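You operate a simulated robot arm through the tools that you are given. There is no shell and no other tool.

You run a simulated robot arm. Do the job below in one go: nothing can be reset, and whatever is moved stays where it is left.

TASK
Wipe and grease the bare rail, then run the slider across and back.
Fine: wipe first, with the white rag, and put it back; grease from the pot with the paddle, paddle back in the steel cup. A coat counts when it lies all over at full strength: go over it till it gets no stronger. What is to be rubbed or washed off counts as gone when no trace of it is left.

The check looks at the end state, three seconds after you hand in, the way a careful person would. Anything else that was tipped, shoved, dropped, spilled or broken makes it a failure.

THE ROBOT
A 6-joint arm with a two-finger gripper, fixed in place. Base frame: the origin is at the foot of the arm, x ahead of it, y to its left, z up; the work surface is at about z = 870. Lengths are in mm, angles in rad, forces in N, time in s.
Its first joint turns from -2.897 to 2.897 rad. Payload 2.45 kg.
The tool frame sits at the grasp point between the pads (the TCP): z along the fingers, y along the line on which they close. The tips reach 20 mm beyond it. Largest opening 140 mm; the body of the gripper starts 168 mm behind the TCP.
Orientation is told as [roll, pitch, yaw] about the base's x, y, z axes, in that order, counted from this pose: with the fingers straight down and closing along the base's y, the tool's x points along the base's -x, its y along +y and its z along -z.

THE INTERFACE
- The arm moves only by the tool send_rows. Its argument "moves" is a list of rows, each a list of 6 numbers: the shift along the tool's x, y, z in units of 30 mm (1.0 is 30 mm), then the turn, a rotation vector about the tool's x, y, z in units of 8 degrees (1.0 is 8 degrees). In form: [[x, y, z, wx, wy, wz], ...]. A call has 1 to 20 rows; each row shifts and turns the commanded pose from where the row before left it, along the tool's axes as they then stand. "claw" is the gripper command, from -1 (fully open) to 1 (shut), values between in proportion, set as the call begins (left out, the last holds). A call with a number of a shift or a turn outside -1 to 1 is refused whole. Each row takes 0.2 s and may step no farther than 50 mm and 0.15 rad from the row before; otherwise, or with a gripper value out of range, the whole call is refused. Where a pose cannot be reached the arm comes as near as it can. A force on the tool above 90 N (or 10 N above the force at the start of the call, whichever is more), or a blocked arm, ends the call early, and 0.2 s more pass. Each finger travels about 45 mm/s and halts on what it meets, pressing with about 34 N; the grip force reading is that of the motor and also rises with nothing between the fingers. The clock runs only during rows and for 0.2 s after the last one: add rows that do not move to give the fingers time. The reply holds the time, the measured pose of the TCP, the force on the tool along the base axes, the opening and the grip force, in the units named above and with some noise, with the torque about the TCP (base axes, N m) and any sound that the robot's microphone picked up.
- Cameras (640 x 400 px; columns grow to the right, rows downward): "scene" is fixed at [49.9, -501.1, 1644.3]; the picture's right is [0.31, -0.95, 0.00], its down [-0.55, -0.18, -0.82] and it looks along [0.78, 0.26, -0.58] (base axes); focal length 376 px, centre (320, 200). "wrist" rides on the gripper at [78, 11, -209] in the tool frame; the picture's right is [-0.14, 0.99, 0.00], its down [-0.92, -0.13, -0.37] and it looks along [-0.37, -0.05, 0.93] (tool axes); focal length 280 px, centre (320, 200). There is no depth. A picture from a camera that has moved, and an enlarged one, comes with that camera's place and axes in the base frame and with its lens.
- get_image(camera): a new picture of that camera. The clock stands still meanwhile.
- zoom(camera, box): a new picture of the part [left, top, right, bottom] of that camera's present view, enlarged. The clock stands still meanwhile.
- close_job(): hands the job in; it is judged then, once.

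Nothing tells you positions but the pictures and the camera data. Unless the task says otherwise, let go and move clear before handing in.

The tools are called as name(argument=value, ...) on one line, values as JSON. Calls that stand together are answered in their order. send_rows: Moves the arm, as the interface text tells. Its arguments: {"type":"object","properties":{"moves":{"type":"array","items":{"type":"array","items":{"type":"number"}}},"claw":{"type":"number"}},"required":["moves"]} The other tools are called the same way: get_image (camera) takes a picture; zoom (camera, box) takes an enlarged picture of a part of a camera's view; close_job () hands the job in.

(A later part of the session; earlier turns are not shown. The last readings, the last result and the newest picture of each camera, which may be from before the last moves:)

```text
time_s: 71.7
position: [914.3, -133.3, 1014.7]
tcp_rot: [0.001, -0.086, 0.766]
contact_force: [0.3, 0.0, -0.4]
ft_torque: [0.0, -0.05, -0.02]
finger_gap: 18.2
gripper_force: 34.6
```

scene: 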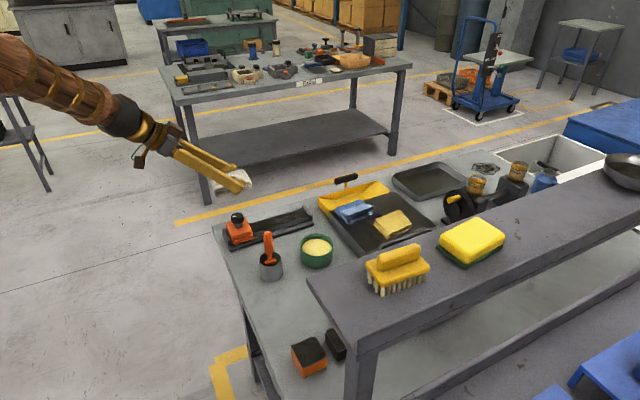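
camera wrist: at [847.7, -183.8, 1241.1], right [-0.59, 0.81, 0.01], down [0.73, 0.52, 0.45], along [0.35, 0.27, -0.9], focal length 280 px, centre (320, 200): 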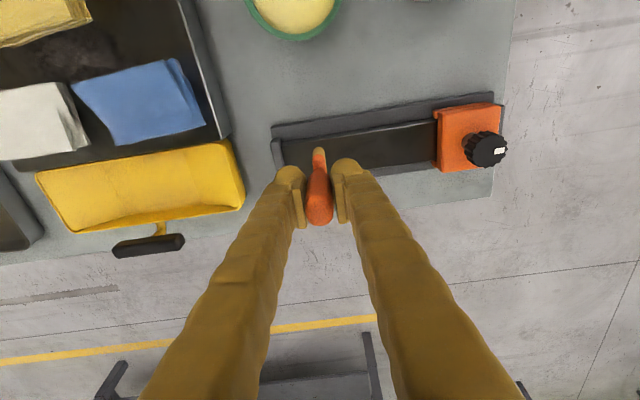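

send_rows(moves=[[0.003, 0, 0.05, 0, 0, 0], [0, 0, 0, 0, 0, 0]])

zoom(camera="scene", box=[280, 180, 336, 230])

```text
time_s: 72.3
position: [914.2, -132.6, 1012.1]
tcp_rot: [-0.001, -0.085, 0.765]
contact_force: [0.7, 0.1, -1.1]
ft_torque: [-0.01, -0.04, 0.03]
finger_gap: 18.7
gripper_force: 33.9
```

```text
8.00 times, centred on (308, 205) of scene
camera zoom: at [49.9, -501.1, 1644.3], right [0.31, -0.95, 0.0], down [-0.55, -0.18, -0.82], along [0.78, 0.26, -0.58], focal length 3006 px, centre (416, 160)
```

zoom: 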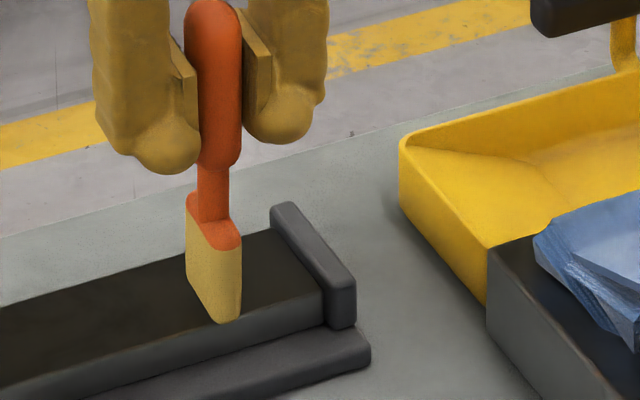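

send_rows(moves=[[-0.06, 0, 0.05, 0, 0, 0], [0.003, 0, 0.02, 0, 0, 0], [0, 0, 0, 0, 0, 0]])

send_rows(moves=[[0.003, 0, 0.04, 0, 0, 0], [0, 0, 0, 0, 0, 0]])

```text
time_s: 73.1
position: [916.7, -131.8, 1010.7]
tcp_rot: [0.0, -0.086, 0.766]
contact_force: [0.0, -0.3, -0.8]
ft_torque: [0.02, 0.02, -0.03]
finger_gap: 18.4
gripper_force: 34.2
```

```text
time_s: 73.7
position: [917.1, -133.5, 1010.0]
tcp_rot: [-0.001, -0.085, 0.768]
contact_force: [-0.4, -0.3, -1.1]
ft_torque: [0.01, 0.01, -0.02]
finger_gap: 18.5
gripper_force: 34.2
```

send_rows(moves=[[0.003, 0, 0.05, 0, 0, 0], [0, 0, 0, 0, 0, 0]])

send_rows(moves=[[0.003, 0, 0.05, 0, 0, 0], [0, 0, 0, 0, 0, 0]])

zoom(camera="scene", box=[280, 180, 336, 230])

```text
time_s: 74.3
position: [916.4, -133.0, 1008.7]
tcp_rot: [0.0, -0.085, 0.766]
contact_force: [-0.5, -0.2, -1.7]
ft_torque: [0.0, 0.01, 0.03]
finger_gap: 18.4
gripper_force: 34.3
```

```text
time_s: 74.9
position: [915.9, -133.4, 1006.0]
tcp_rot: [0.0, -0.087, 0.767]
contact_force: [0.5, 0.3, 0.2]
ft_torque: [0.02, -0.01, 0.02]
finger_gap: 18.5
gripper_force: 33.9
```

```text
8.00 times, centred on (308, 205) of scene
camera zoom: at [49.9, -501.1, 1644.3], right [0.31, -0.95, 0.0], down [-0.55, -0.18, -0.82], along [0.78, 0.26, -0.58], focal length 3006 px, centre (416, 160)
```

zoom: 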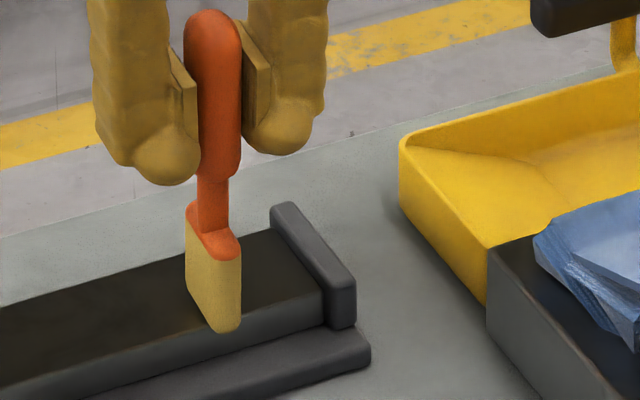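

zoom(camera="wrist", box=[240, 80, 400, 240])

zoom(camera="scene", box=[296, 195, 326, 225])

```text
2.50 times, centred on (320, 160) of wrist
camera zoom: at [840.3, -191.1, 1208.3], right [-0.59, 0.81, 0.01], down [0.73, 0.52, 0.45], along [0.35, 0.27, -0.9], focal length 701 px, centre (320, 300)
```

zoom: 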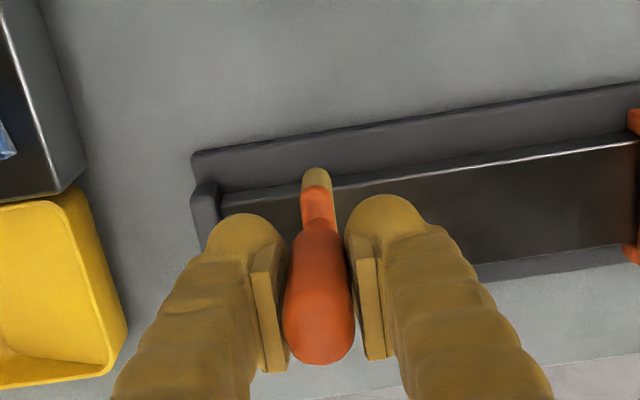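

```text
13.33 times, centred on (311, 210) of scene
camera zoom: at [49.9, -501.1, 1644.3], right [0.31, -0.95, 0.0], down [-0.55, -0.18, -0.82], along [0.78, 0.26, -0.58], focal length 5009 px, centre (440, 67)
```

zoom: 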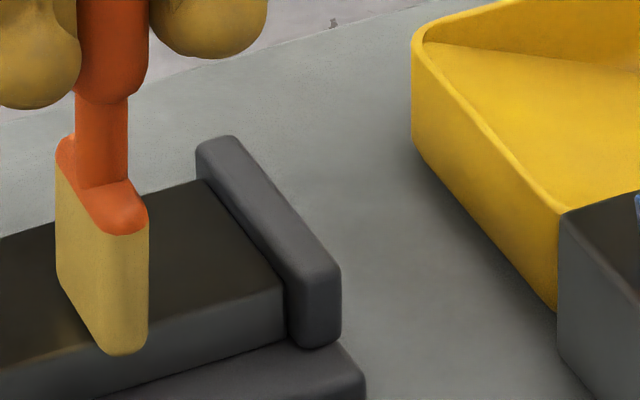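

The tip overhangs the rail's near edge by about 8 mm and is just above contact. I'll shift it back by 6 mm and touch down.

send_rows(moves=[[-0.2, 0, 0.017, 0, 0, 0], [0.003, 0, 0.04, 0, 0, 0], [0, 0, 0, 0, 0, 0]])

send_rows(moves=[[0.003, 0, 0.04, 0, 0, 0], [0, 0, 0, 0, 0, 0]])

```text
time_s: 75.7
position: [920.5, -127.3, 1005.5]
tcp_rot: [0.002, -0.084, 0.768]
contact_force: [-2.4, -1.8, 14.6]
ft_torque: [-0.3, 0.28, 0.01]
finger_gap: 18.7
gripper_force: 34.6
```

```text
time_s: 76.3
position: [920.5, -127.3, 1004.6]
tcp_rot: [-0.001, -0.087, 0.765]
contact_force: [1.2, 0.0, 27.2]
ft_torque: [-0.02, 0.0, -0.01]
finger_gap: 18.7
gripper_force: 34.3
```

Contact is at 27 N and centred. I'll ease it slightly and drag toward the slider to see how the grease goes on.

send_rows(moves=[[0, 0.1, -0.015, 0, 0, 0], [0, 0.4, 0, 0, 0, 0], [0, 0.4, 0, 0, 0, 0], [0, 0.4, 0, 0, 0, 0], [0, 0.4, 0, 0, 0, 0], [0, 0.4, 0, 0, 0, 0], [0, 0.4, 0, 0, 0, 0], [0, 0.4, 0, 0, 0, 0], [0, 0.4, 0, 0, 0, 0], [0, 0, 0, 0, 0, 0]])

zoom(camera="scene", box=[220, 170, 330, 250])

get_image(camera="wrist")

```text
time_s: 78.5
position: [851.4, -56.9, 1003.2]
tcp_rot: [0.0, -0.084, 0.766]
contact_force: [0.7, -0.5, 6.7]
ft_torque: [-0.17, -0.02, -0.01]
finger_gap: 18.6
gripper_force: 34.3
```

```text
5.00 times, centred on (275, 210) of scene
camera zoom: at [49.9, -501.1, 1644.3], right [0.31, -0.95, 0.0], down [-0.55, -0.18, -0.82], along [0.78, 0.26, -0.58], focal length 1878 px, centre (545, 150)
```

zoom: 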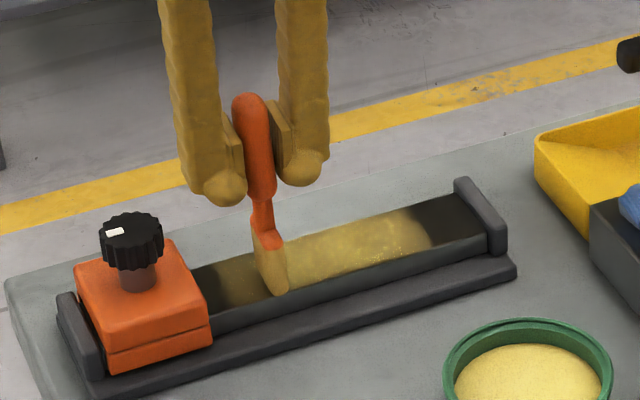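

```text
taken
camera wrist: at [774.9, -115.1, 1206.6], right [-0.59, 0.81, 0.01], down [0.73, 0.52, 0.45], along [0.35, 0.27, -0.9], focal length 280 px, centre (320, 200)
```

wrist: 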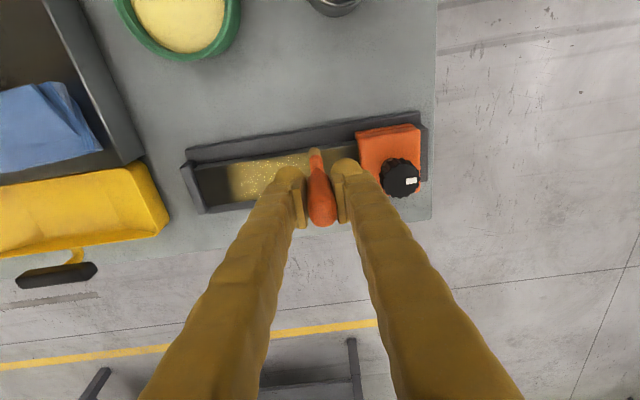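

Grease spreads across nearly the full rail width and tapers as the blade empties. I'll go a bit further toward the slider, keeping the fingers clear of the knob.

send_rows(moves=[[0, 0.35, 0.02, 0, 0, 0], [0, 0.35, 0, 0, 0, 0], [0, 0, 0, 0, 0, 0]])

zoom(camera="scene", box=[220, 170, 330, 250])

zoom(camera="wrist", box=[200, 80, 440, 240])

```text
time_s: 79.3
position: [838.1, -41.1, 1004.0]
tcp_rot: [0.0, -0.088, 0.768]
contact_force: [4.1, -1.4, 22.1]
ft_torque: [-0.37, -0.29, 0.03]
finger_gap: 18.4
gripper_force: 34.2
```

```text
5.00 times, centred on (275, 210) of scene
camera zoom: at [49.9, -501.1, 1644.3], right [0.31, -0.95, 0.0], down [-0.55, -0.18, -0.82], along [0.78, 0.26, -0.58], focal length 1878 px, centre (545, 150)
```

zoom: 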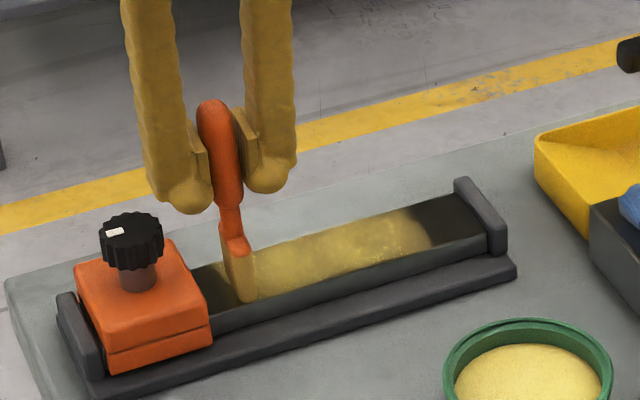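

```text
2.50 times, centred on (320, 160) of wrist
camera zoom: at [761.9, -99.4, 1206.4], right [-0.59, 0.81, 0.01], down [0.73, 0.52, 0.45], along [0.36, 0.27, -0.89], focal length 701 px, centre (320, 300)
```

zoom: 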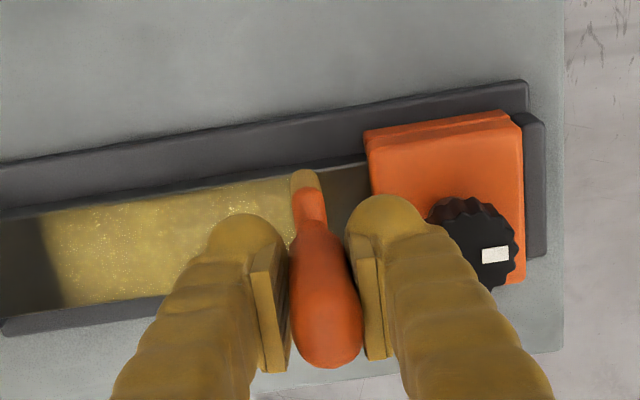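

The coat takes well. I'll reload: lift, return to the pot and dip again.

send_rows(moves=[[-0.05, 0, -0.58, 0, 0, 0], [-0.08, 0, -0.87, 0, 0, 0], [-0.08, 0, -0.87, 0, 0, 0], [0.946, -0.667, -0.083, 0, 0, 0], [0.946, -0.667, -0.083, 0, 0, 0], [0.946, -0.667, -0.083, 0, 0, 0], [0.946, -0.667, -0.083, 0, 0, 0], [0.946, -0.667, -0.083, 0, 0, 0], [0.946, -0.667, -0.083, 0, 0, 0], [0, 0, 0, 0, 0, 0]])

zoom(camera="scene", box=[210, 170, 360, 280])

zoom(camera="wrist", box=[200, 60, 440, 240])

```text
time_s: 81.5
position: [796.8, -248.6, 1074.4]
tcp_rot: [0.002, -0.085, 0.765]
contact_force: [0.3, -0.5, -0.9]
ft_torque: [-0.01, 0.01, 0.0]
finger_gap: 18.5
gripper_force: 33.7
```

```text
3.64 times, centred on (285, 225) of scene
camera zoom: at [49.9, -501.1, 1644.3], right [0.31, -0.95, 0.0], down [-0.55, -0.18, -0.82], along [0.78, 0.26, -0.58], focal length 1366 px, centre (447, 109)
```

zoom: 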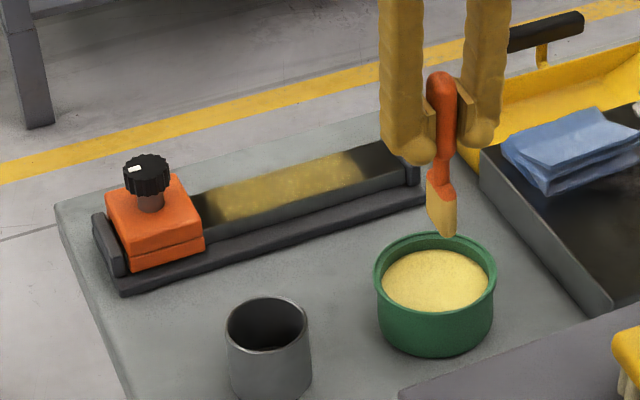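

```text
2.22 times, centred on (320, 150) of wrist
camera zoom: at [722.1, -306.9, 1276.5], right [-0.59, 0.81, 0.01], down [0.73, 0.52, 0.45], along [0.35, 0.27, -0.9], focal length 623 px, centre (320, 311)
```

zoom: 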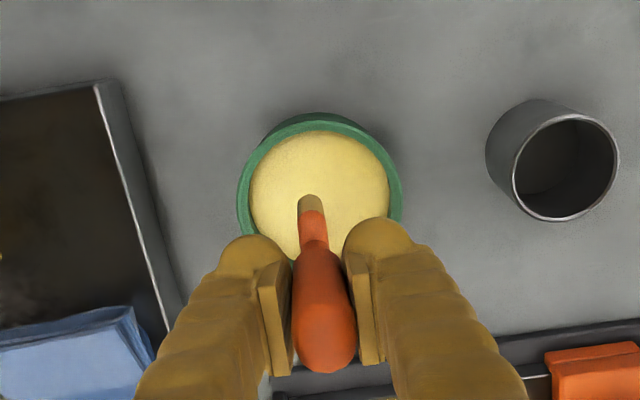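

The coat is on and well spread, and the paddle is centred over the pot. Dipping again.

send_rows(moves=[[0.056, 0, 0.642, 0, 0, 0], [0.056, 0, 0.642, 0, 0, 0], [0.05, 0, 0.58, 0, 0, 0], [0, 0, 0.05, 0, 0, 0], [0, 0, 0, 0, 0, 0]])

zoom(camera="scene", box=[270, 190, 370, 280])

```text
time_s: 82.7
position: [797.3, -247.7, 1016.4]
tcp_rot: [-0.001, -0.087, 0.767]
contact_force: [0.8, 0.5, -0.6]
ft_torque: [0.0, 0.0, 0.01]
finger_gap: 18.2
gripper_force: 34.2
```

```text
4.44 times, centred on (320, 235) of scene
camera zoom: at [49.9, -501.1, 1644.3], right [0.31, -0.95, 0.0], down [-0.55, -0.18, -0.82], along [0.78, 0.26, -0.58], focal length 1670 px, centre (320, 44)
```

zoom: 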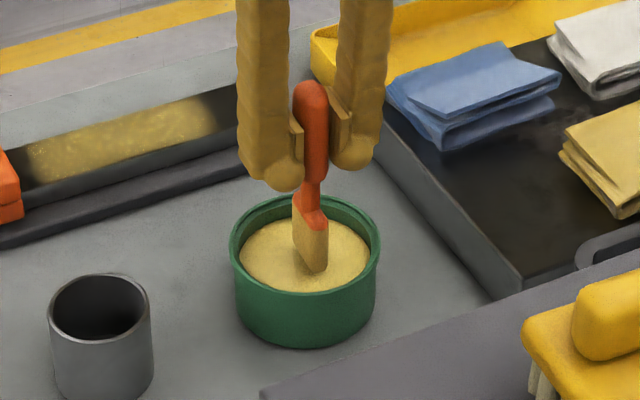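

send_rows(moves=[[0.003, 0, 0.07, 0, 0, 0], [0.003, 0, 0.05, 0, 0, 0], [0, 0, 0, 0, 0, 0]])

zoom(camera="scene", box=[290, 200, 350, 260])

```text
time_s: 83.5
position: [797.2, -246.1, 1014.1]
tcp_rot: [0.001, -0.086, 0.766]
contact_force: [-2.1, -3.2, 18.7]
ft_torque: [-0.46, 0.36, 0.02]
finger_gap: 18.4
gripper_force: 34.5
```

```text
6.67 times, centred on (320, 230) of scene
camera zoom: at [49.9, -501.1, 1644.3], right [0.31, -0.95, 0.0], down [-0.55, -0.18, -0.82], along [0.78, 0.26, -0.58], focal length 2504 px, centre (320, 0)
```

zoom: 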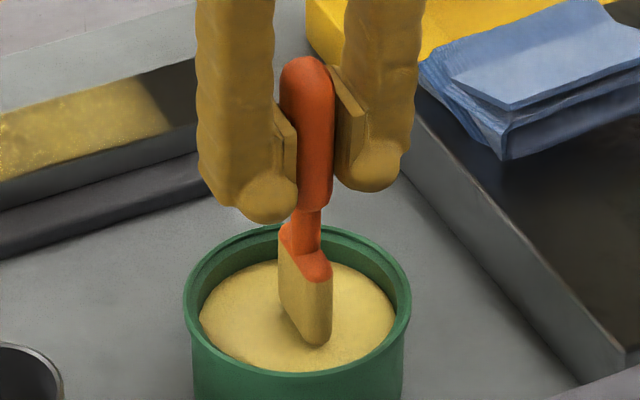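

Reloaded. I'll carry the paddle to the far end of the rail, next to the stop, and lower it.

send_rows(moves=[[-0.081, 0, -0.93, 0, 0, 0], [-0.081, 0, -0.93, 0, 0, 0], [-0.979, -0.2, 0.086, 0, 0, 0], [-0.979, -0.2, 0.086, 0, 0, 0], [-0.979, -0.2, 0.086, 0, 0, 0], [-0.979, -0.2, 0.086, 0, 0, 0], [-0.979, -0.2, 0.086, 0, 0, 0], [-0.979, -0.2, 0.086, 0, 0, 0], [0.06, 0, 0.65, 0, 0, 0], [0.05, 0, 0.55, 0, 0, 0], [0, 0, 0, 0, 0, 0]])

zoom(camera="scene", box=[280, 170, 340, 230])

zoom(camera="wrist", box=[240, 80, 440, 240])

```text
time_s: 85.9
position: [948.8, -149.7, 1030.4]
tcp_rot: [0.001, -0.085, 0.767]
contact_force: [0.9, 0.1, -0.8]
ft_torque: [0.0, -0.01, 0.0]
finger_gap: 18.5
gripper_force: 33.4
```

```text
6.67 times, centred on (310, 200) of scene
camera zoom: at [49.9, -501.1, 1644.3], right [0.31, -0.95, 0.0], down [-0.55, -0.18, -0.82], along [0.78, 0.26, -0.58], focal length 2504 px, centre (387, 200)
```

zoom: 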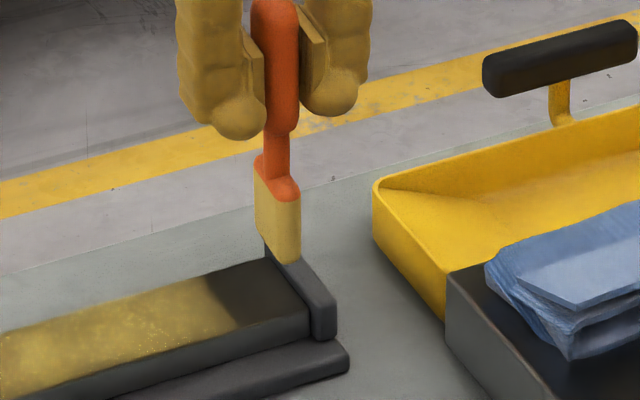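

```text
2.50 times, centred on (340, 160) of wrist
camera zoom: at [873.9, -207.7, 1233.9], right [-0.59, 0.81, 0.01], down [0.73, 0.52, 0.45], along [0.35, 0.27, -0.9], focal length 701 px, centre (270, 300)
```

zoom: 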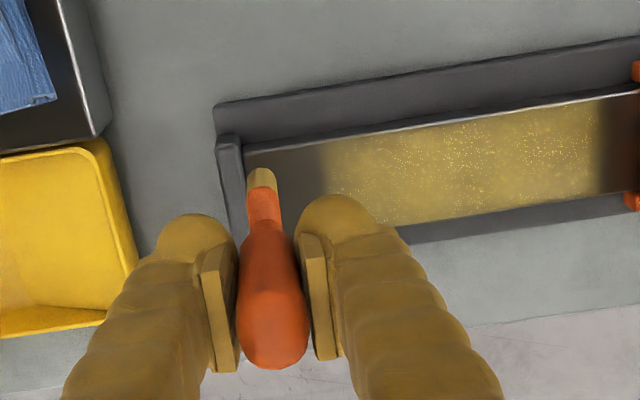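

The blade is about 3 mm from the stop. I'll back off 3 mm and lower to contact.

send_rows(moves=[[0.03, 0.1, 0.35, 0, 0, 0], [0.03, 0, 0.35, 0, 0, 0], [0, 0, 0.04, 0, 0, 0], [0, 0, 0, 0, 0, 0]])

send_rows(moves=[[0.003, 0, 0.06, 0, 0, 0], [0, 0, 0, 0, 0, 0]])

zoom(camera="scene", box=[280, 170, 340, 230])

```text
time_s: 86.9
position: [947.9, -147.9, 1008.8]
tcp_rot: [0.0, -0.084, 0.767]
contact_force: [-0.2, -0.2, -0.5]
ft_torque: [-0.01, 0.0, -0.01]
finger_gap: 18.1
gripper_force: 34.3
```

```text
time_s: 87.5
position: [948.0, -146.8, 1007.4]
tcp_rot: [0.0, -0.088, 0.765]
contact_force: [-0.4, -0.3, 0.5]
ft_torque: [0.02, 0.02, 0.02]
finger_gap: 18.4
gripper_force: 34.2
```

```text
6.67 times, centred on (310, 200) of scene
camera zoom: at [49.9, -501.1, 1644.3], right [0.31, -0.95, 0.0], down [-0.55, -0.18, -0.82], along [0.78, 0.26, -0.58], focal length 2504 px, centre (387, 200)
```

zoom: 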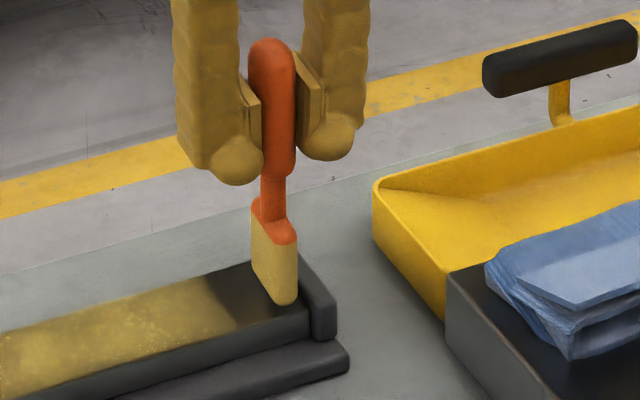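

send_rows(moves=[[0.003, 0, 0.06, 0, 0, 0], [0, 0, 0, 0, 0, 0]])

```text
time_s: 88.1
position: [947.6, -147.4, 1005.4]
tcp_rot: [-0.001, -0.086, 0.768]
contact_force: [0.0, 0.6, -0.5]
ft_torque: [-0.01, 0.03, 0.01]
finger_gap: 18.5
gripper_force: 34.3
```

send_rows(moves=[[0.003, 0, 0.05, 0, 0, 0], [0, 0, 0, 0, 0, 0]])

```text
time_s: 88.7
position: [948.6, -149.0, 1004.5]
tcp_rot: [0.001, -0.088, 0.766]
contact_force: [-0.7, 0.1, -0.9]
ft_torque: [0.0, -0.03, 0.03]
finger_gap: 18.4
gripper_force: 34.0
```

send_rows(moves=[[0.003, 0, 0.05, 0, 0, 0], [0, 0, 0, 0, 0, 0]])

zoom(camera="scene", box=[290, 185, 330, 225])

```text
time_s: 89.3
position: [948.5, -147.4, 1004.4]
tcp_rot: [0.0, -0.085, 0.767]
contact_force: [-1.0, -1.3, 13.2]
ft_torque: [-0.28, 0.19, -0.01]
finger_gap: 18.4
gripper_force: 33.8
```

```text
10.00 times, centred on (310, 205) of scene
camera zoom: at [49.9, -501.1, 1644.3], right [0.31, -0.95, 0.0], down [-0.55, -0.18, -0.82], along [0.78, 0.26, -0.58], focal length 3757 px, centre (420, 150)
```

zoom: 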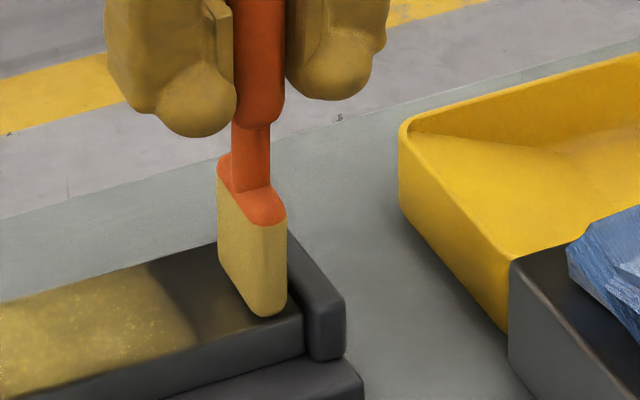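

Contact at 13 N. I'll drag the full length toward the slider.

send_rows(moves=[[0, 0.2, 0, 0, 0, 0], [0, 0.4, 0, 0, 0, 0], [0, 0.4, 0.005, 0, 0, 0], [0, 0.4, 0, 0, 0, 0], [0, 0.4, 0.005, 0, 0, 0], [0, 0.4, 0, 0, 0, 0], [0, 0.4, 0.005, 0, 0, 0], [0, 0.4, 0, 0, 0, 0], [0, 0.4, 0.005, 0, 0, 0], [0, 0.4, 0, 0, 0, 0], [0, 0.4, 0.005, 0, 0, 0], [0, 0.4, 0, 0, 0, 0], [0, 0.4, 0, 0, 0, 0], [0, 0.15, 0, 0, 0, 0], [0, 0, 0, 0, 0, 0]])

zoom(camera="scene", box=[220, 170, 330, 250])

zoom(camera="wrist", box=[120, 80, 440, 240])

```text
time_s: 92.5
position: [841.1, -35.6, 1001.5]
tcp_rot: [0.002, -0.086, 0.765]
contact_force: [-0.4, 0.0, -0.4]
ft_torque: [0.02, 0.02, 0.01]
finger_gap: 18.6
gripper_force: 34.0
```

```text
5.00 times, centred on (275, 210) of scene
camera zoom: at [49.9, -501.1, 1644.3], right [0.31, -0.95, 0.0], down [-0.55, -0.18, -0.82], along [0.78, 0.26, -0.58], focal length 1878 px, centre (545, 150)
```

zoom: 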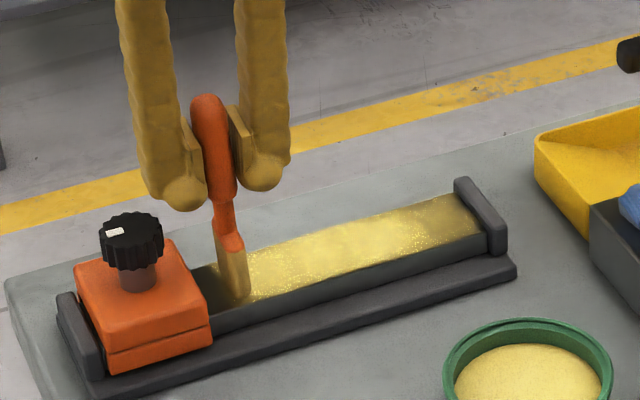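

```text
2.00 times, centred on (280, 160) of wrist
camera zoom: at [765.6, -93.9, 1205.0], right [-0.59, 0.81, 0.01], down [0.73, 0.52, 0.45], along [0.35, 0.27, -0.9], focal length 561 px, centre (400, 280)
```

zoom: 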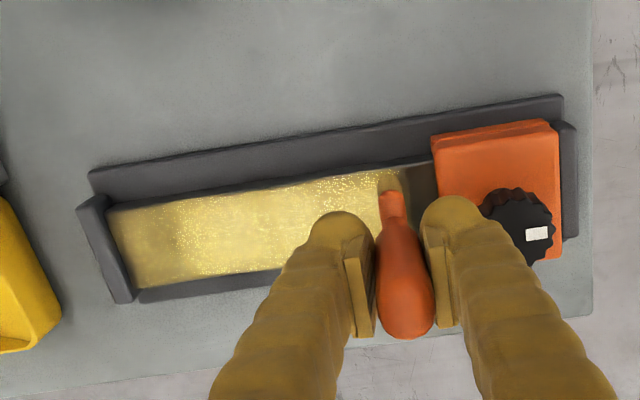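

Good coverage. The strip by the slider still needs more, so I'll reload for another pass.

send_rows(moves=[[-0.05, 0, -0.58, 0, 0, 0], [-0.08, 0, -0.87, 0, 0, 0], [-0.08, 0, -0.87, 0, 0, 0], [0.985, -0.678, -0.086, 0, 0, 0], [0.985, -0.678, -0.086, 0, 0, 0], [0.985, -0.678, -0.086, 0, 0, 0], [0.985, -0.678, -0.086, 0, 0, 0], [0.985, -0.678, -0.086, 0, 0, 0], [0.985, -0.678, -0.086, 0, 0, 0], [0.056, 0, 0.642, 0, 0, 0], [0.056, 0, 0.642, 0, 0, 0], [0.05, 0, 0.55, 0, 0, 0], [0, 0, 0.05, 0, 0, 0], [0, 0, 0.05, 0, 0, 0], [0, 0, 0, 0, 0, 0]])

zoom(camera="scene", box=[220, 190, 360, 280])

zoom(camera="wrist", box=[200, 60, 440, 240])

```text
time_s: 95.7
position: [797.8, -246.8, 1014.2]
tcp_rot: [0.0, -0.086, 0.766]
contact_force: [0.0, -0.4, -0.2]
ft_torque: [-0.02, -0.04, 0.01]
finger_gap: 18.6
gripper_force: 33.7
```

```text
4.44 times, centred on (290, 235) of scene
camera zoom: at [49.9, -501.1, 1644.3], right [0.31, -0.95, 0.0], down [-0.55, -0.18, -0.82], along [0.78, 0.26, -0.58], focal length 1670 px, centre (453, 44)
```

zoom: 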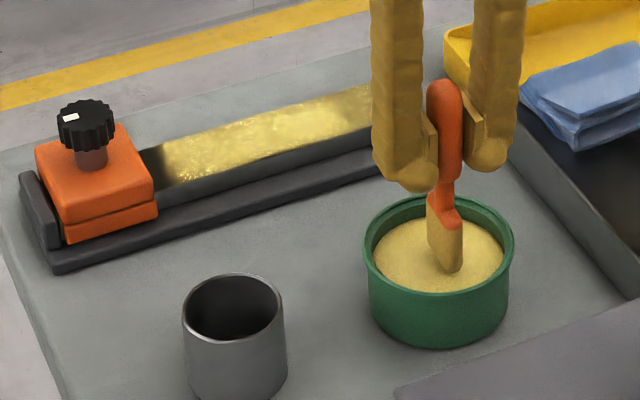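

```text
2.22 times, centred on (320, 150) of wrist
camera zoom: at [722.1, -305.7, 1216.2], right [-0.59, 0.81, 0.01], down [0.73, 0.52, 0.45], along [0.35, 0.27, -0.9], focal length 623 px, centre (320, 311)
```

zoom: 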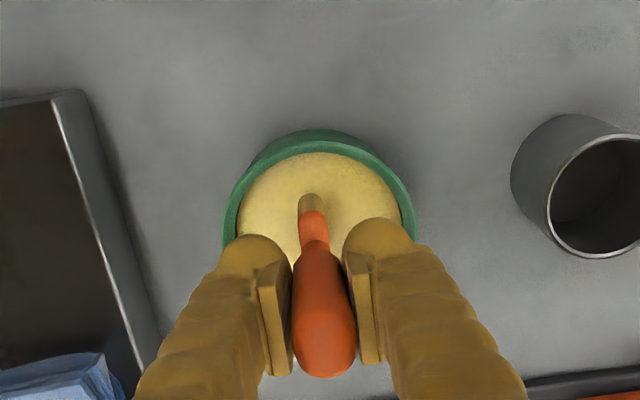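

send_rows(moves=[[0.003, 0, 0.06, 0, 0, 0], [0.003, 0, 0.04, 0, 0, 0], [0, 0, 0, 0, 0, 0]])

zoom(camera="scene", box=[290, 200, 350, 260])

```text
time_s: 96.5
position: [797.8, -248.1, 1011.5]
tcp_rot: [0.0, -0.087, 0.766]
contact_force: [1.5, -0.4, 3.1]
ft_torque: [-0.08, 0.01, -0.01]
finger_gap: 18.7
gripper_force: 34.0
```

```text
6.67 times, centred on (320, 230) of scene
camera zoom: at [49.9, -501.1, 1644.3], right [0.31, -0.95, 0.0], down [-0.55, -0.18, -0.82], along [0.78, 0.26, -0.58], focal length 2504 px, centre (320, 0)
```

zoom: 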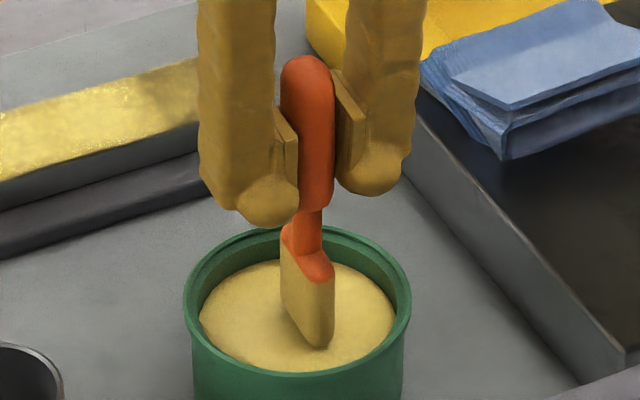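

Loaded. Now I'll go to the slider end of the rail first with the fresh load.

send_rows(moves=[[-0.081, 0, -0.93, 0, 0, 0], [-0.081, 0, -0.93, 0, 0, 0], [-0.873, 0.514, 0.076, 0, 0, 0], [-0.873, 0.514, 0.076, 0, 0, 0], [-0.873, 0.514, 0.076, 0, 0, 0], [-0.873, 0.514, 0.076, 0, 0, 0], [-0.873, 0.514, 0.076, 0, 0, 0], [-0.873, 0.514, 0.076, 0, 0, 0], [-0.873, 0.514, 0.076, 0, 0, 0], [0.059, 0, 0.681, 0, 0, 0], [0.059, 0, 0.681, 0, 0, 0], [0.059, 0, 0.6, 0, 0, 0], [0, 0, 0.05, 0, 0, 0], [0, 0, 0, 0, 0, 0]])

zoom(camera="wrist", box=[160, 80, 440, 240])

zoom(camera="scene", box=[220, 185, 300, 250])

```text
time_s: 99.5
position: [854.5, -42.2, 1006.8]
tcp_rot: [0.0, -0.086, 0.765]
contact_force: [-0.1, 0.2, -0.3]
ft_torque: [0.0, -0.04, 0.0]
finger_gap: 18.4
gripper_force: 34.1
```

```text
2.29 times, centred on (300, 160) of wrist
camera zoom: at [779.2, -100.3, 1209.0], right [-0.59, 0.81, 0.01], down [0.73, 0.52, 0.45], along [0.35, 0.27, -0.9], focal length 641 px, centre (366, 291)
```

zoom: 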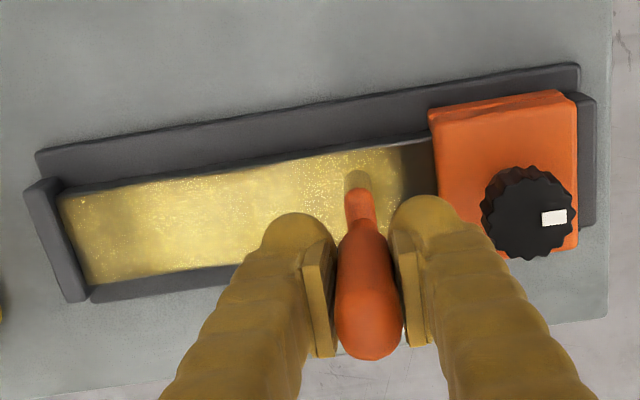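

```text
6.15 times, centred on (260, 218) of scene
camera zoom: at [49.9, -501.1, 1644.3], right [0.31, -0.95, 0.0], down [-0.55, -0.18, -0.82], along [0.78, 0.26, -0.58], focal length 2312 px, centre (689, 92)
```

zoom: 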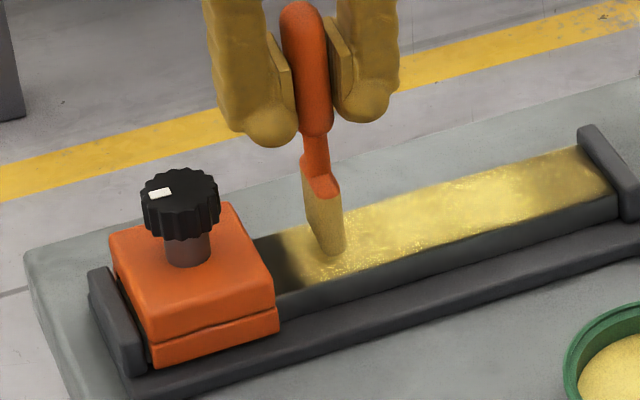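

With upright fingers the knob would be too close. I'll lean the tool 15° so the blade tip leads toward the slider and the fingers stay clear of the knob.

send_rows(moves=[[0, -0.5, 0, 0, 0, 0], [0, 0, 0, -0.9375, 0, 0], [0, 0, 0, -0.9375, 0, 0], [0, 0, 0, 0, 0, 0]])

zoom(camera="wrist", box=[160, 80, 440, 240])

zoom(camera="scene", box=[220, 185, 300, 250])

```text
time_s: 100.5
position: [864.8, -52.3, 1005.9]
tcp_rot: [0.264, -0.086, 0.766]
contact_force: [0.3, 0.3, -0.9]
ft_torque: [0.0, 0.02, 0.01]
finger_gap: 18.8
gripper_force: 34.2
```

```text
2.29 times, centred on (300, 160) of wrist
camera zoom: at [827.4, -150.3, 1204.5], right [-0.58, 0.77, 0.27], down [0.79, 0.46, 0.4], along [0.18, 0.45, -0.88], focal length 641 px, centre (366, 291)
```

zoom: 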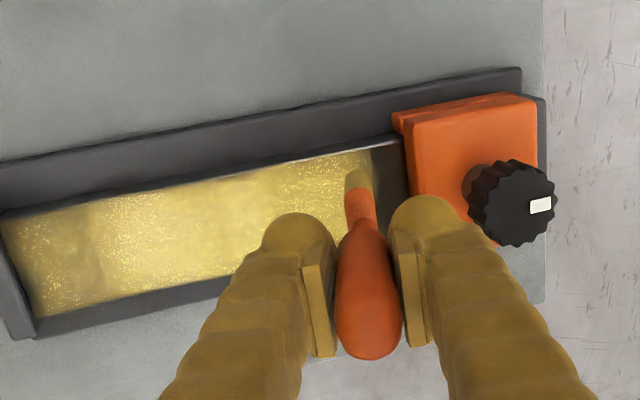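

```text
6.15 times, centred on (260, 218) of scene
camera zoom: at [49.9, -501.1, 1644.3], right [0.31, -0.95, 0.0], down [-0.55, -0.18, -0.82], along [0.78, 0.26, -0.58], focal length 2312 px, centre (689, 92)
```

zoom: 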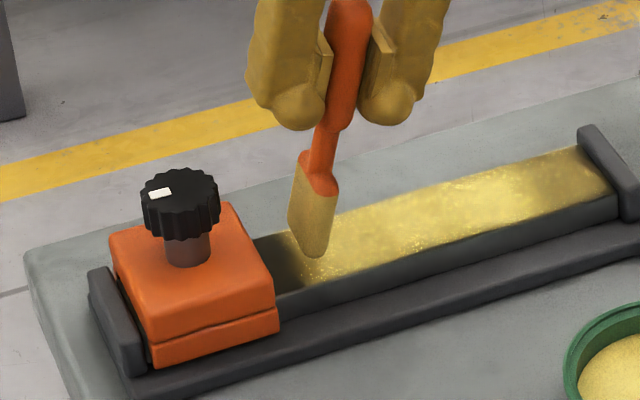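

The fingers are now clear of the knob. I'll lower the blade to contact.

send_rows(moves=[[0, -0.035, 0.129, 0, 0, 0], [0, -0.013, 0.048, 0, 0, 0], [0, 0, 0, 0, 0, 0]])

send_rows(moves=[[0, -0.013, 0.048, 0, 0, 0], [0, 0, 0, 0, 0, 0]])

```text
time_s: 101.3
position: [864.5, -52.6, 1001.0]
tcp_rot: [0.261, -0.087, 0.766]
contact_force: [1.0, -0.2, -0.7]
ft_torque: [0.01, -0.03, -0.01]
finger_gap: 18.7
gripper_force: 34.1
```

```text
time_s: 101.9
position: [864.6, -52.3, 1000.3]
tcp_rot: [0.262, -0.086, 0.765]
contact_force: [1.8, -0.3, 10.0]
ft_torque: [-0.03, 0.12, 0.0]
finger_gap: 18.5
gripper_force: 34.0
```

Contact at 10 N. I'll slide toward the slider slowly.

send_rows(moves=[[0, 0.193, 0.052, 0, 0, 0], [0, 0.129, 0.035, 0, 0, 0], [0, 0, 0, 0, 0, 0]])

zoom(camera="wrist", box=[200, 80, 440, 240])

zoom(camera="scene", box=[230, 190, 290, 250])

```text
time_s: 102.7
position: [858.2, -44.9, 999.5]
tcp_rot: [0.262, -0.085, 0.764]
contact_force: [6.5, -4.8, 26.2]
ft_torque: [-0.35, -0.11, 0.09]
finger_gap: 18.5
gripper_force: 34.1
```

```text
2.50 times, centred on (320, 160) of wrist
camera zoom: at [820.8, -142.4, 1198.0], right [-0.58, 0.77, 0.27], down [0.79, 0.46, 0.4], along [0.19, 0.44, -0.88], focal length 701 px, centre (320, 300)
```

zoom: 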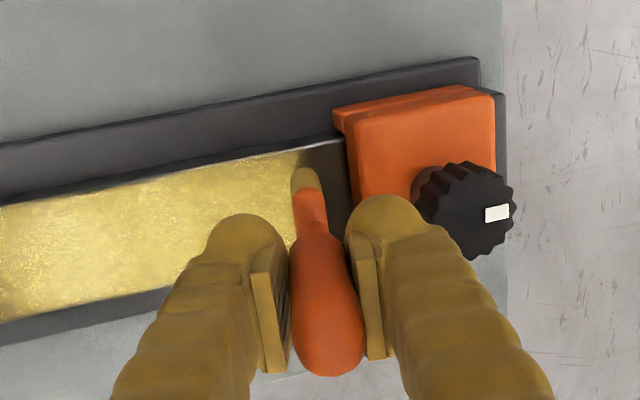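

```text
6.67 times, centred on (260, 220) of scene
camera zoom: at [49.9, -501.1, 1644.3], right [0.31, -0.95, 0.0], down [-0.55, -0.18, -0.82], along [0.78, 0.26, -0.58], focal length 2504 px, centre (720, 67)
```

zoom: 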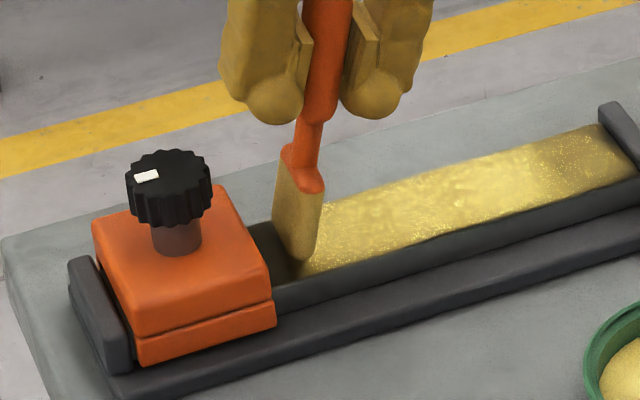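

send_rows(moves=[[0, 0.129, 0.03, 0, 0, 0], [0, 0.129, 0.03, 0, 0, 0], [0, 0, 0, 0, 0, 0]])

zoom(camera="wrist", box=[200, 80, 440, 240])

zoom(camera="scene", box=[230, 190, 290, 250])

```text
time_s: 103.5
position: [853.4, -39.5, 999.8]
tcp_rot: [0.262, -0.086, 0.767]
contact_force: [3.3, -4.9, 18.3]
ft_torque: [-0.4, 0.07, 0.07]
finger_gap: 18.6
gripper_force: 34.2
```

```text
2.50 times, centred on (320, 160) of wrist
camera zoom: at [816.1, -137.0, 1197.6], right [-0.58, 0.77, 0.27], down [0.79, 0.46, 0.4], along [0.18, 0.44, -0.88], focal length 701 px, centre (320, 300)
```

zoom: 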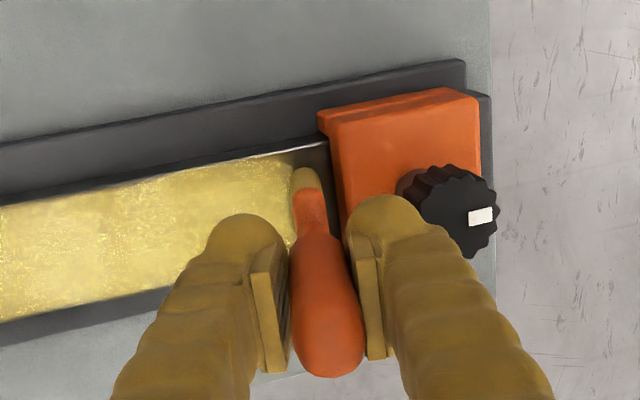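

```text
6.67 times, centred on (260, 220) of scene
camera zoom: at [49.9, -501.1, 1644.3], right [0.31, -0.95, 0.0], down [-0.55, -0.18, -0.82], along [0.78, 0.26, -0.58], focal length 2504 px, centre (720, 67)
```

zoom: 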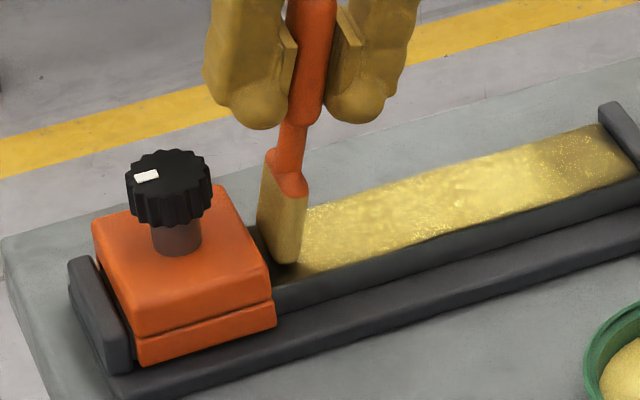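

send_rows(moves=[[0, 0.129, 0.034, 0, 0, 0], [0.3, 0, 0, 0, 0, 0], [-0.3, 0, 0, 0, 0, 0], [-0.35, 0, 0.02, 0, 0, 0], [0.35, 0, -0.02, 0, 0, 0], [0, 0, 0, 0, 0, 0]])

zoom(camera="wrist", box=[200, 80, 440, 240])

```text
time_s: 104.9
position: [851.1, -38.1, 998.9]
tcp_rot: [0.264, -0.086, 0.767]
contact_force: [-0.7, 0.1, -0.4]
ft_torque: [0.01, -0.01, 0.0]
finger_gap: 18.3
gripper_force: 34.1
```

```text
2.50 times, centred on (320, 160) of wrist
camera zoom: at [813.2, -133.9, 1197.5], right [-0.58, 0.77, 0.27], down [0.79, 0.46, 0.4], along [0.18, 0.44, -0.88], focal length 701 px, centre (320, 300)
```

zoom: 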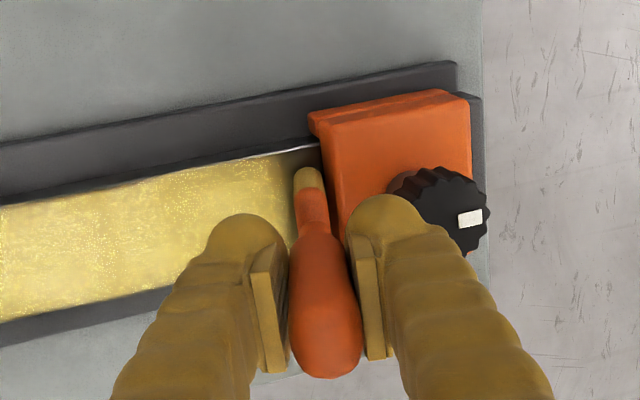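

Contact was lost, so I'll press down slightly and repeat the cross strokes by the slider.

send_rows(moves=[[0, -0.013, 0.048, 0, 0, 0], [0, 0, 0, 0, 0, 0]])

send_rows(moves=[[0.3, 0, 0, 0, 0, 0], [-0.3, 0, 0, 0, 0, 0], [-0.4, 0, 0.03, 0, 0, 0], [0.4, 0, -0.03, 0, 0, 0], [0, 0, 0, 0, 0, 0]])

zoom(camera="wrist", box=[200, 80, 440, 240])

zoom(camera="scene", box=[230, 190, 290, 250])

```text
time_s: 105.5
position: [851.1, -36.1, 999.9]
tcp_rot: [0.262, -0.086, 0.766]
contact_force: [0.8, -0.8, 7.9]
ft_torque: [-0.1, 0.11, 0.05]
finger_gap: 18.8
gripper_force: 33.6
```

```text
time_s: 106.7
position: [850.4, -37.3, 998.5]
tcp_rot: [0.264, -0.085, 0.766]
contact_force: [-0.6, -0.1, -0.2]
ft_torque: [-0.02, 0.01, 0.03]
finger_gap: 18.4
gripper_force: 33.6
```

```text
2.50 times, centred on (320, 160) of wrist
camera zoom: at [813.1, -134.7, 1196.8], right [-0.58, 0.77, 0.27], down [0.79, 0.46, 0.4], along [0.18, 0.44, -0.88], focal length 701 px, centre (320, 300)
```

zoom: 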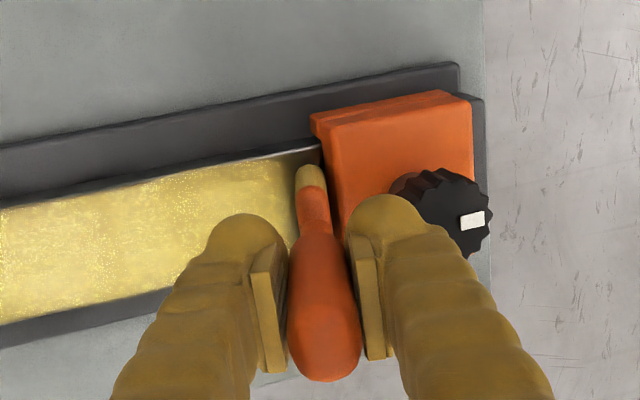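

```text
6.67 times, centred on (260, 220) of scene
camera zoom: at [49.9, -501.1, 1644.3], right [0.31, -0.95, 0.0], down [-0.55, -0.18, -0.82], along [0.78, 0.26, -0.58], focal length 2504 px, centre (720, 67)
```

zoom: 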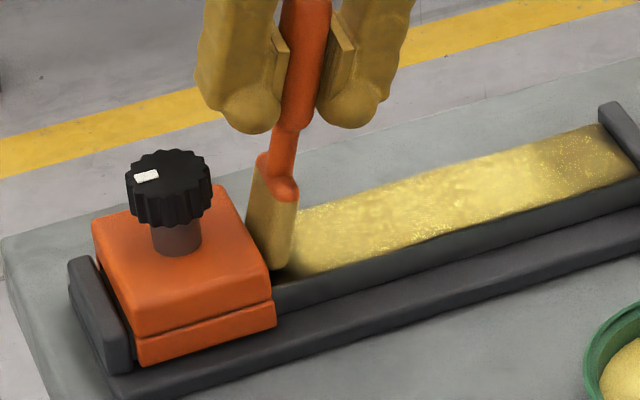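

I'll press again and drag the remaining grease along the rail to the far end.

send_rows(moves=[[0, -0.013, 0.048, 0, 0, 0], [0, -0.01, 0.02, 0, 0, 0], [0, -0.416, -0.1115, 0, 0, 0], [0, -0.416, -0.1115, 0, 0, 0], [0, -0.416, -0.1115, 0, 0, 0], [0, 0, 0, 0, 0, 0]])

zoom(camera="scene", box=[230, 180, 310, 250])

zoom(camera="wrist", box=[200, 80, 440, 240])

```text
time_s: 108.1
position: [876.7, -64.7, 995.6]
tcp_rot: [0.262, -0.087, 0.764]
contact_force: [-1.9, 1.3, 5.9]
ft_torque: [0.13, 0.28, -0.03]
finger_gap: 18.5
gripper_force: 33.9
```

```text
5.71 times, centred on (270, 215) of scene
camera zoom: at [49.9, -501.1, 1644.3], right [0.31, -0.95, 0.0], down [-0.55, -0.18, -0.82], along [0.78, 0.26, -0.58], focal length 2147 px, centre (606, 114)
```

zoom: 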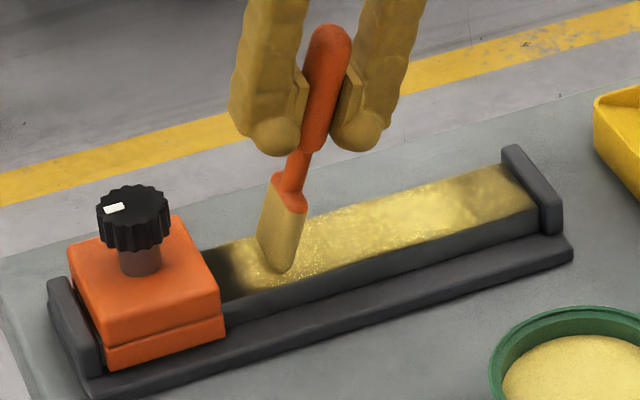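

```text
2.50 times, centred on (320, 160) of wrist
camera zoom: at [839.9, -162.1, 1194.2], right [-0.58, 0.77, 0.27], down [0.79, 0.46, 0.4], along [0.18, 0.44, -0.88], focal length 701 px, centre (320, 300)
```

zoom: 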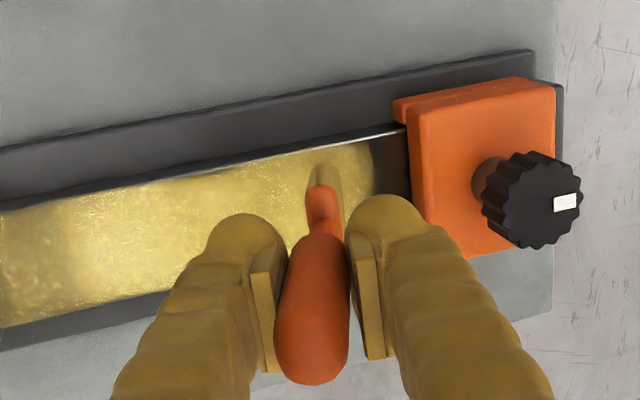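

The strip within about 12 mm of the slider is still bare, and I'll handle it with a turned blade. First I'll use up this load on the rest of the rail.

send_rows(moves=[[0, -0.41, -0.095, 0, 0, 0], [0, -0.416, -0.1115, 0, 0, 0], [0, -0.416, -0.105, 0, 0, 0], [0, -0.416, -0.1115, 0, 0, 0], [0, -0.416, -0.105, 0, 0, 0], [0, -0.416, -0.1115, 0, 0, 0], [0, -0.416, -0.105, 0, 0, 0], [0, -0.416, -0.1115, 0, 0, 0], [0, 0, 0, 0, 0, 0]])

zoom(camera="scene", box=[220, 175, 330, 250])

zoom(camera="wrist", box=[200, 80, 440, 240])

```text
time_s: 110.1
position: [950.2, -139.1, 995.4]
tcp_rot: [0.263, -0.086, 0.767]
contact_force: [-3.8, 3.1, 18.8]
ft_torque: [0.52, 0.98, -0.04]
finger_gap: 18.9
gripper_force: 34.0
```

```text
5.33 times, centred on (275, 212) of scene
camera zoom: at [49.9, -501.1, 1644.3], right [0.31, -0.95, 0.0], down [-0.55, -0.18, -0.82], along [0.78, 0.26, -0.58], focal length 2004 px, centre (560, 133)
```

zoom: 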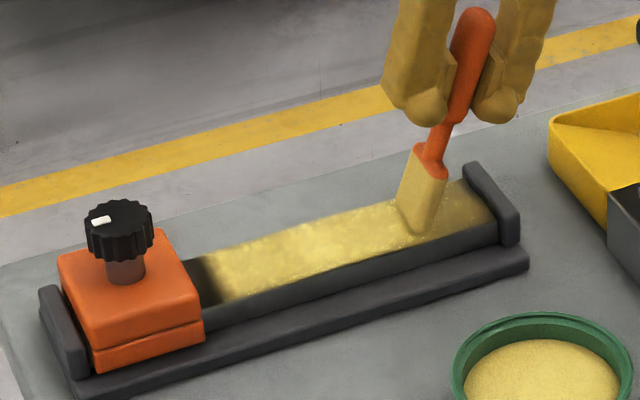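

```text
2.50 times, centred on (320, 160) of wrist
camera zoom: at [912.1, -236.8, 1193.1], right [-0.58, 0.77, 0.27], down [0.79, 0.46, 0.4], along [0.18, 0.44, -0.88], focal length 701 px, centre (320, 300)
```

zoom: 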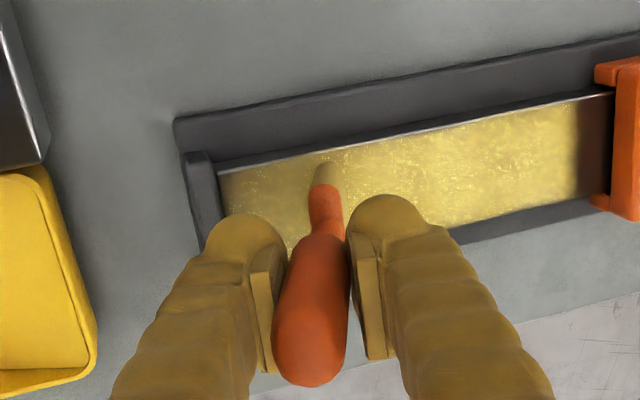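

send_rows(moves=[[0, -0.4, -0.11, 0, 0, 0], [0, -0.4, -0.107, 0, 0, 0], [0, -0.2, -0.054, 0, 0, 0], [0, 0, 0, 0, 0, 0]])

zoom(camera="scene", box=[220, 175, 330, 250])

zoom(camera="wrist", box=[200, 80, 440, 240])

```text
time_s: 111.1
position: [969.7, -161.3, 994.1]
tcp_rot: [0.262, -0.087, 0.765]
contact_force: [-0.9, 5.6, 14.4]
ft_torque: [0.59, 0.51, -0.1]
finger_gap: 18.9
gripper_force: 34.0
```

```text
5.33 times, centred on (275, 212) of scene
camera zoom: at [49.9, -501.1, 1644.3], right [0.31, -0.95, 0.0], down [-0.55, -0.18, -0.82], along [0.78, 0.26, -0.58], focal length 2004 px, centre (560, 133)
```

zoom: 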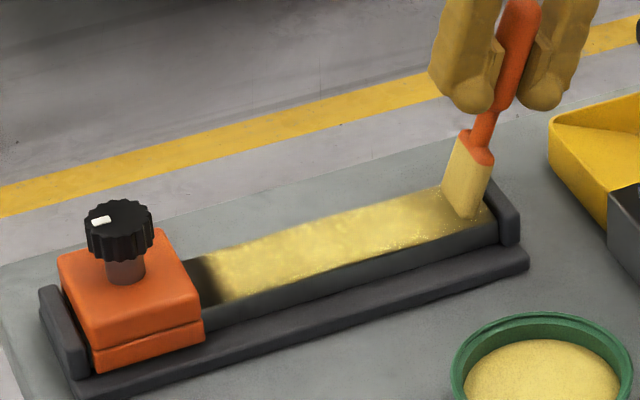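

```text
2.50 times, centred on (320, 160) of wrist
camera zoom: at [932.8, -257.9, 1193.2], right [-0.58, 0.77, 0.27], down [0.79, 0.46, 0.4], along [0.18, 0.44, -0.88], focal length 701 px, centre (320, 300)
```

zoom: 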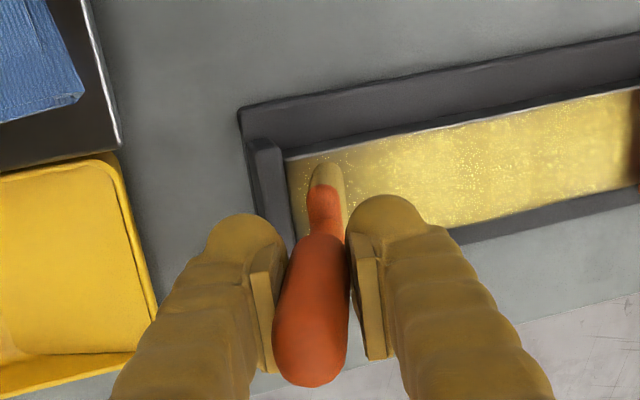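

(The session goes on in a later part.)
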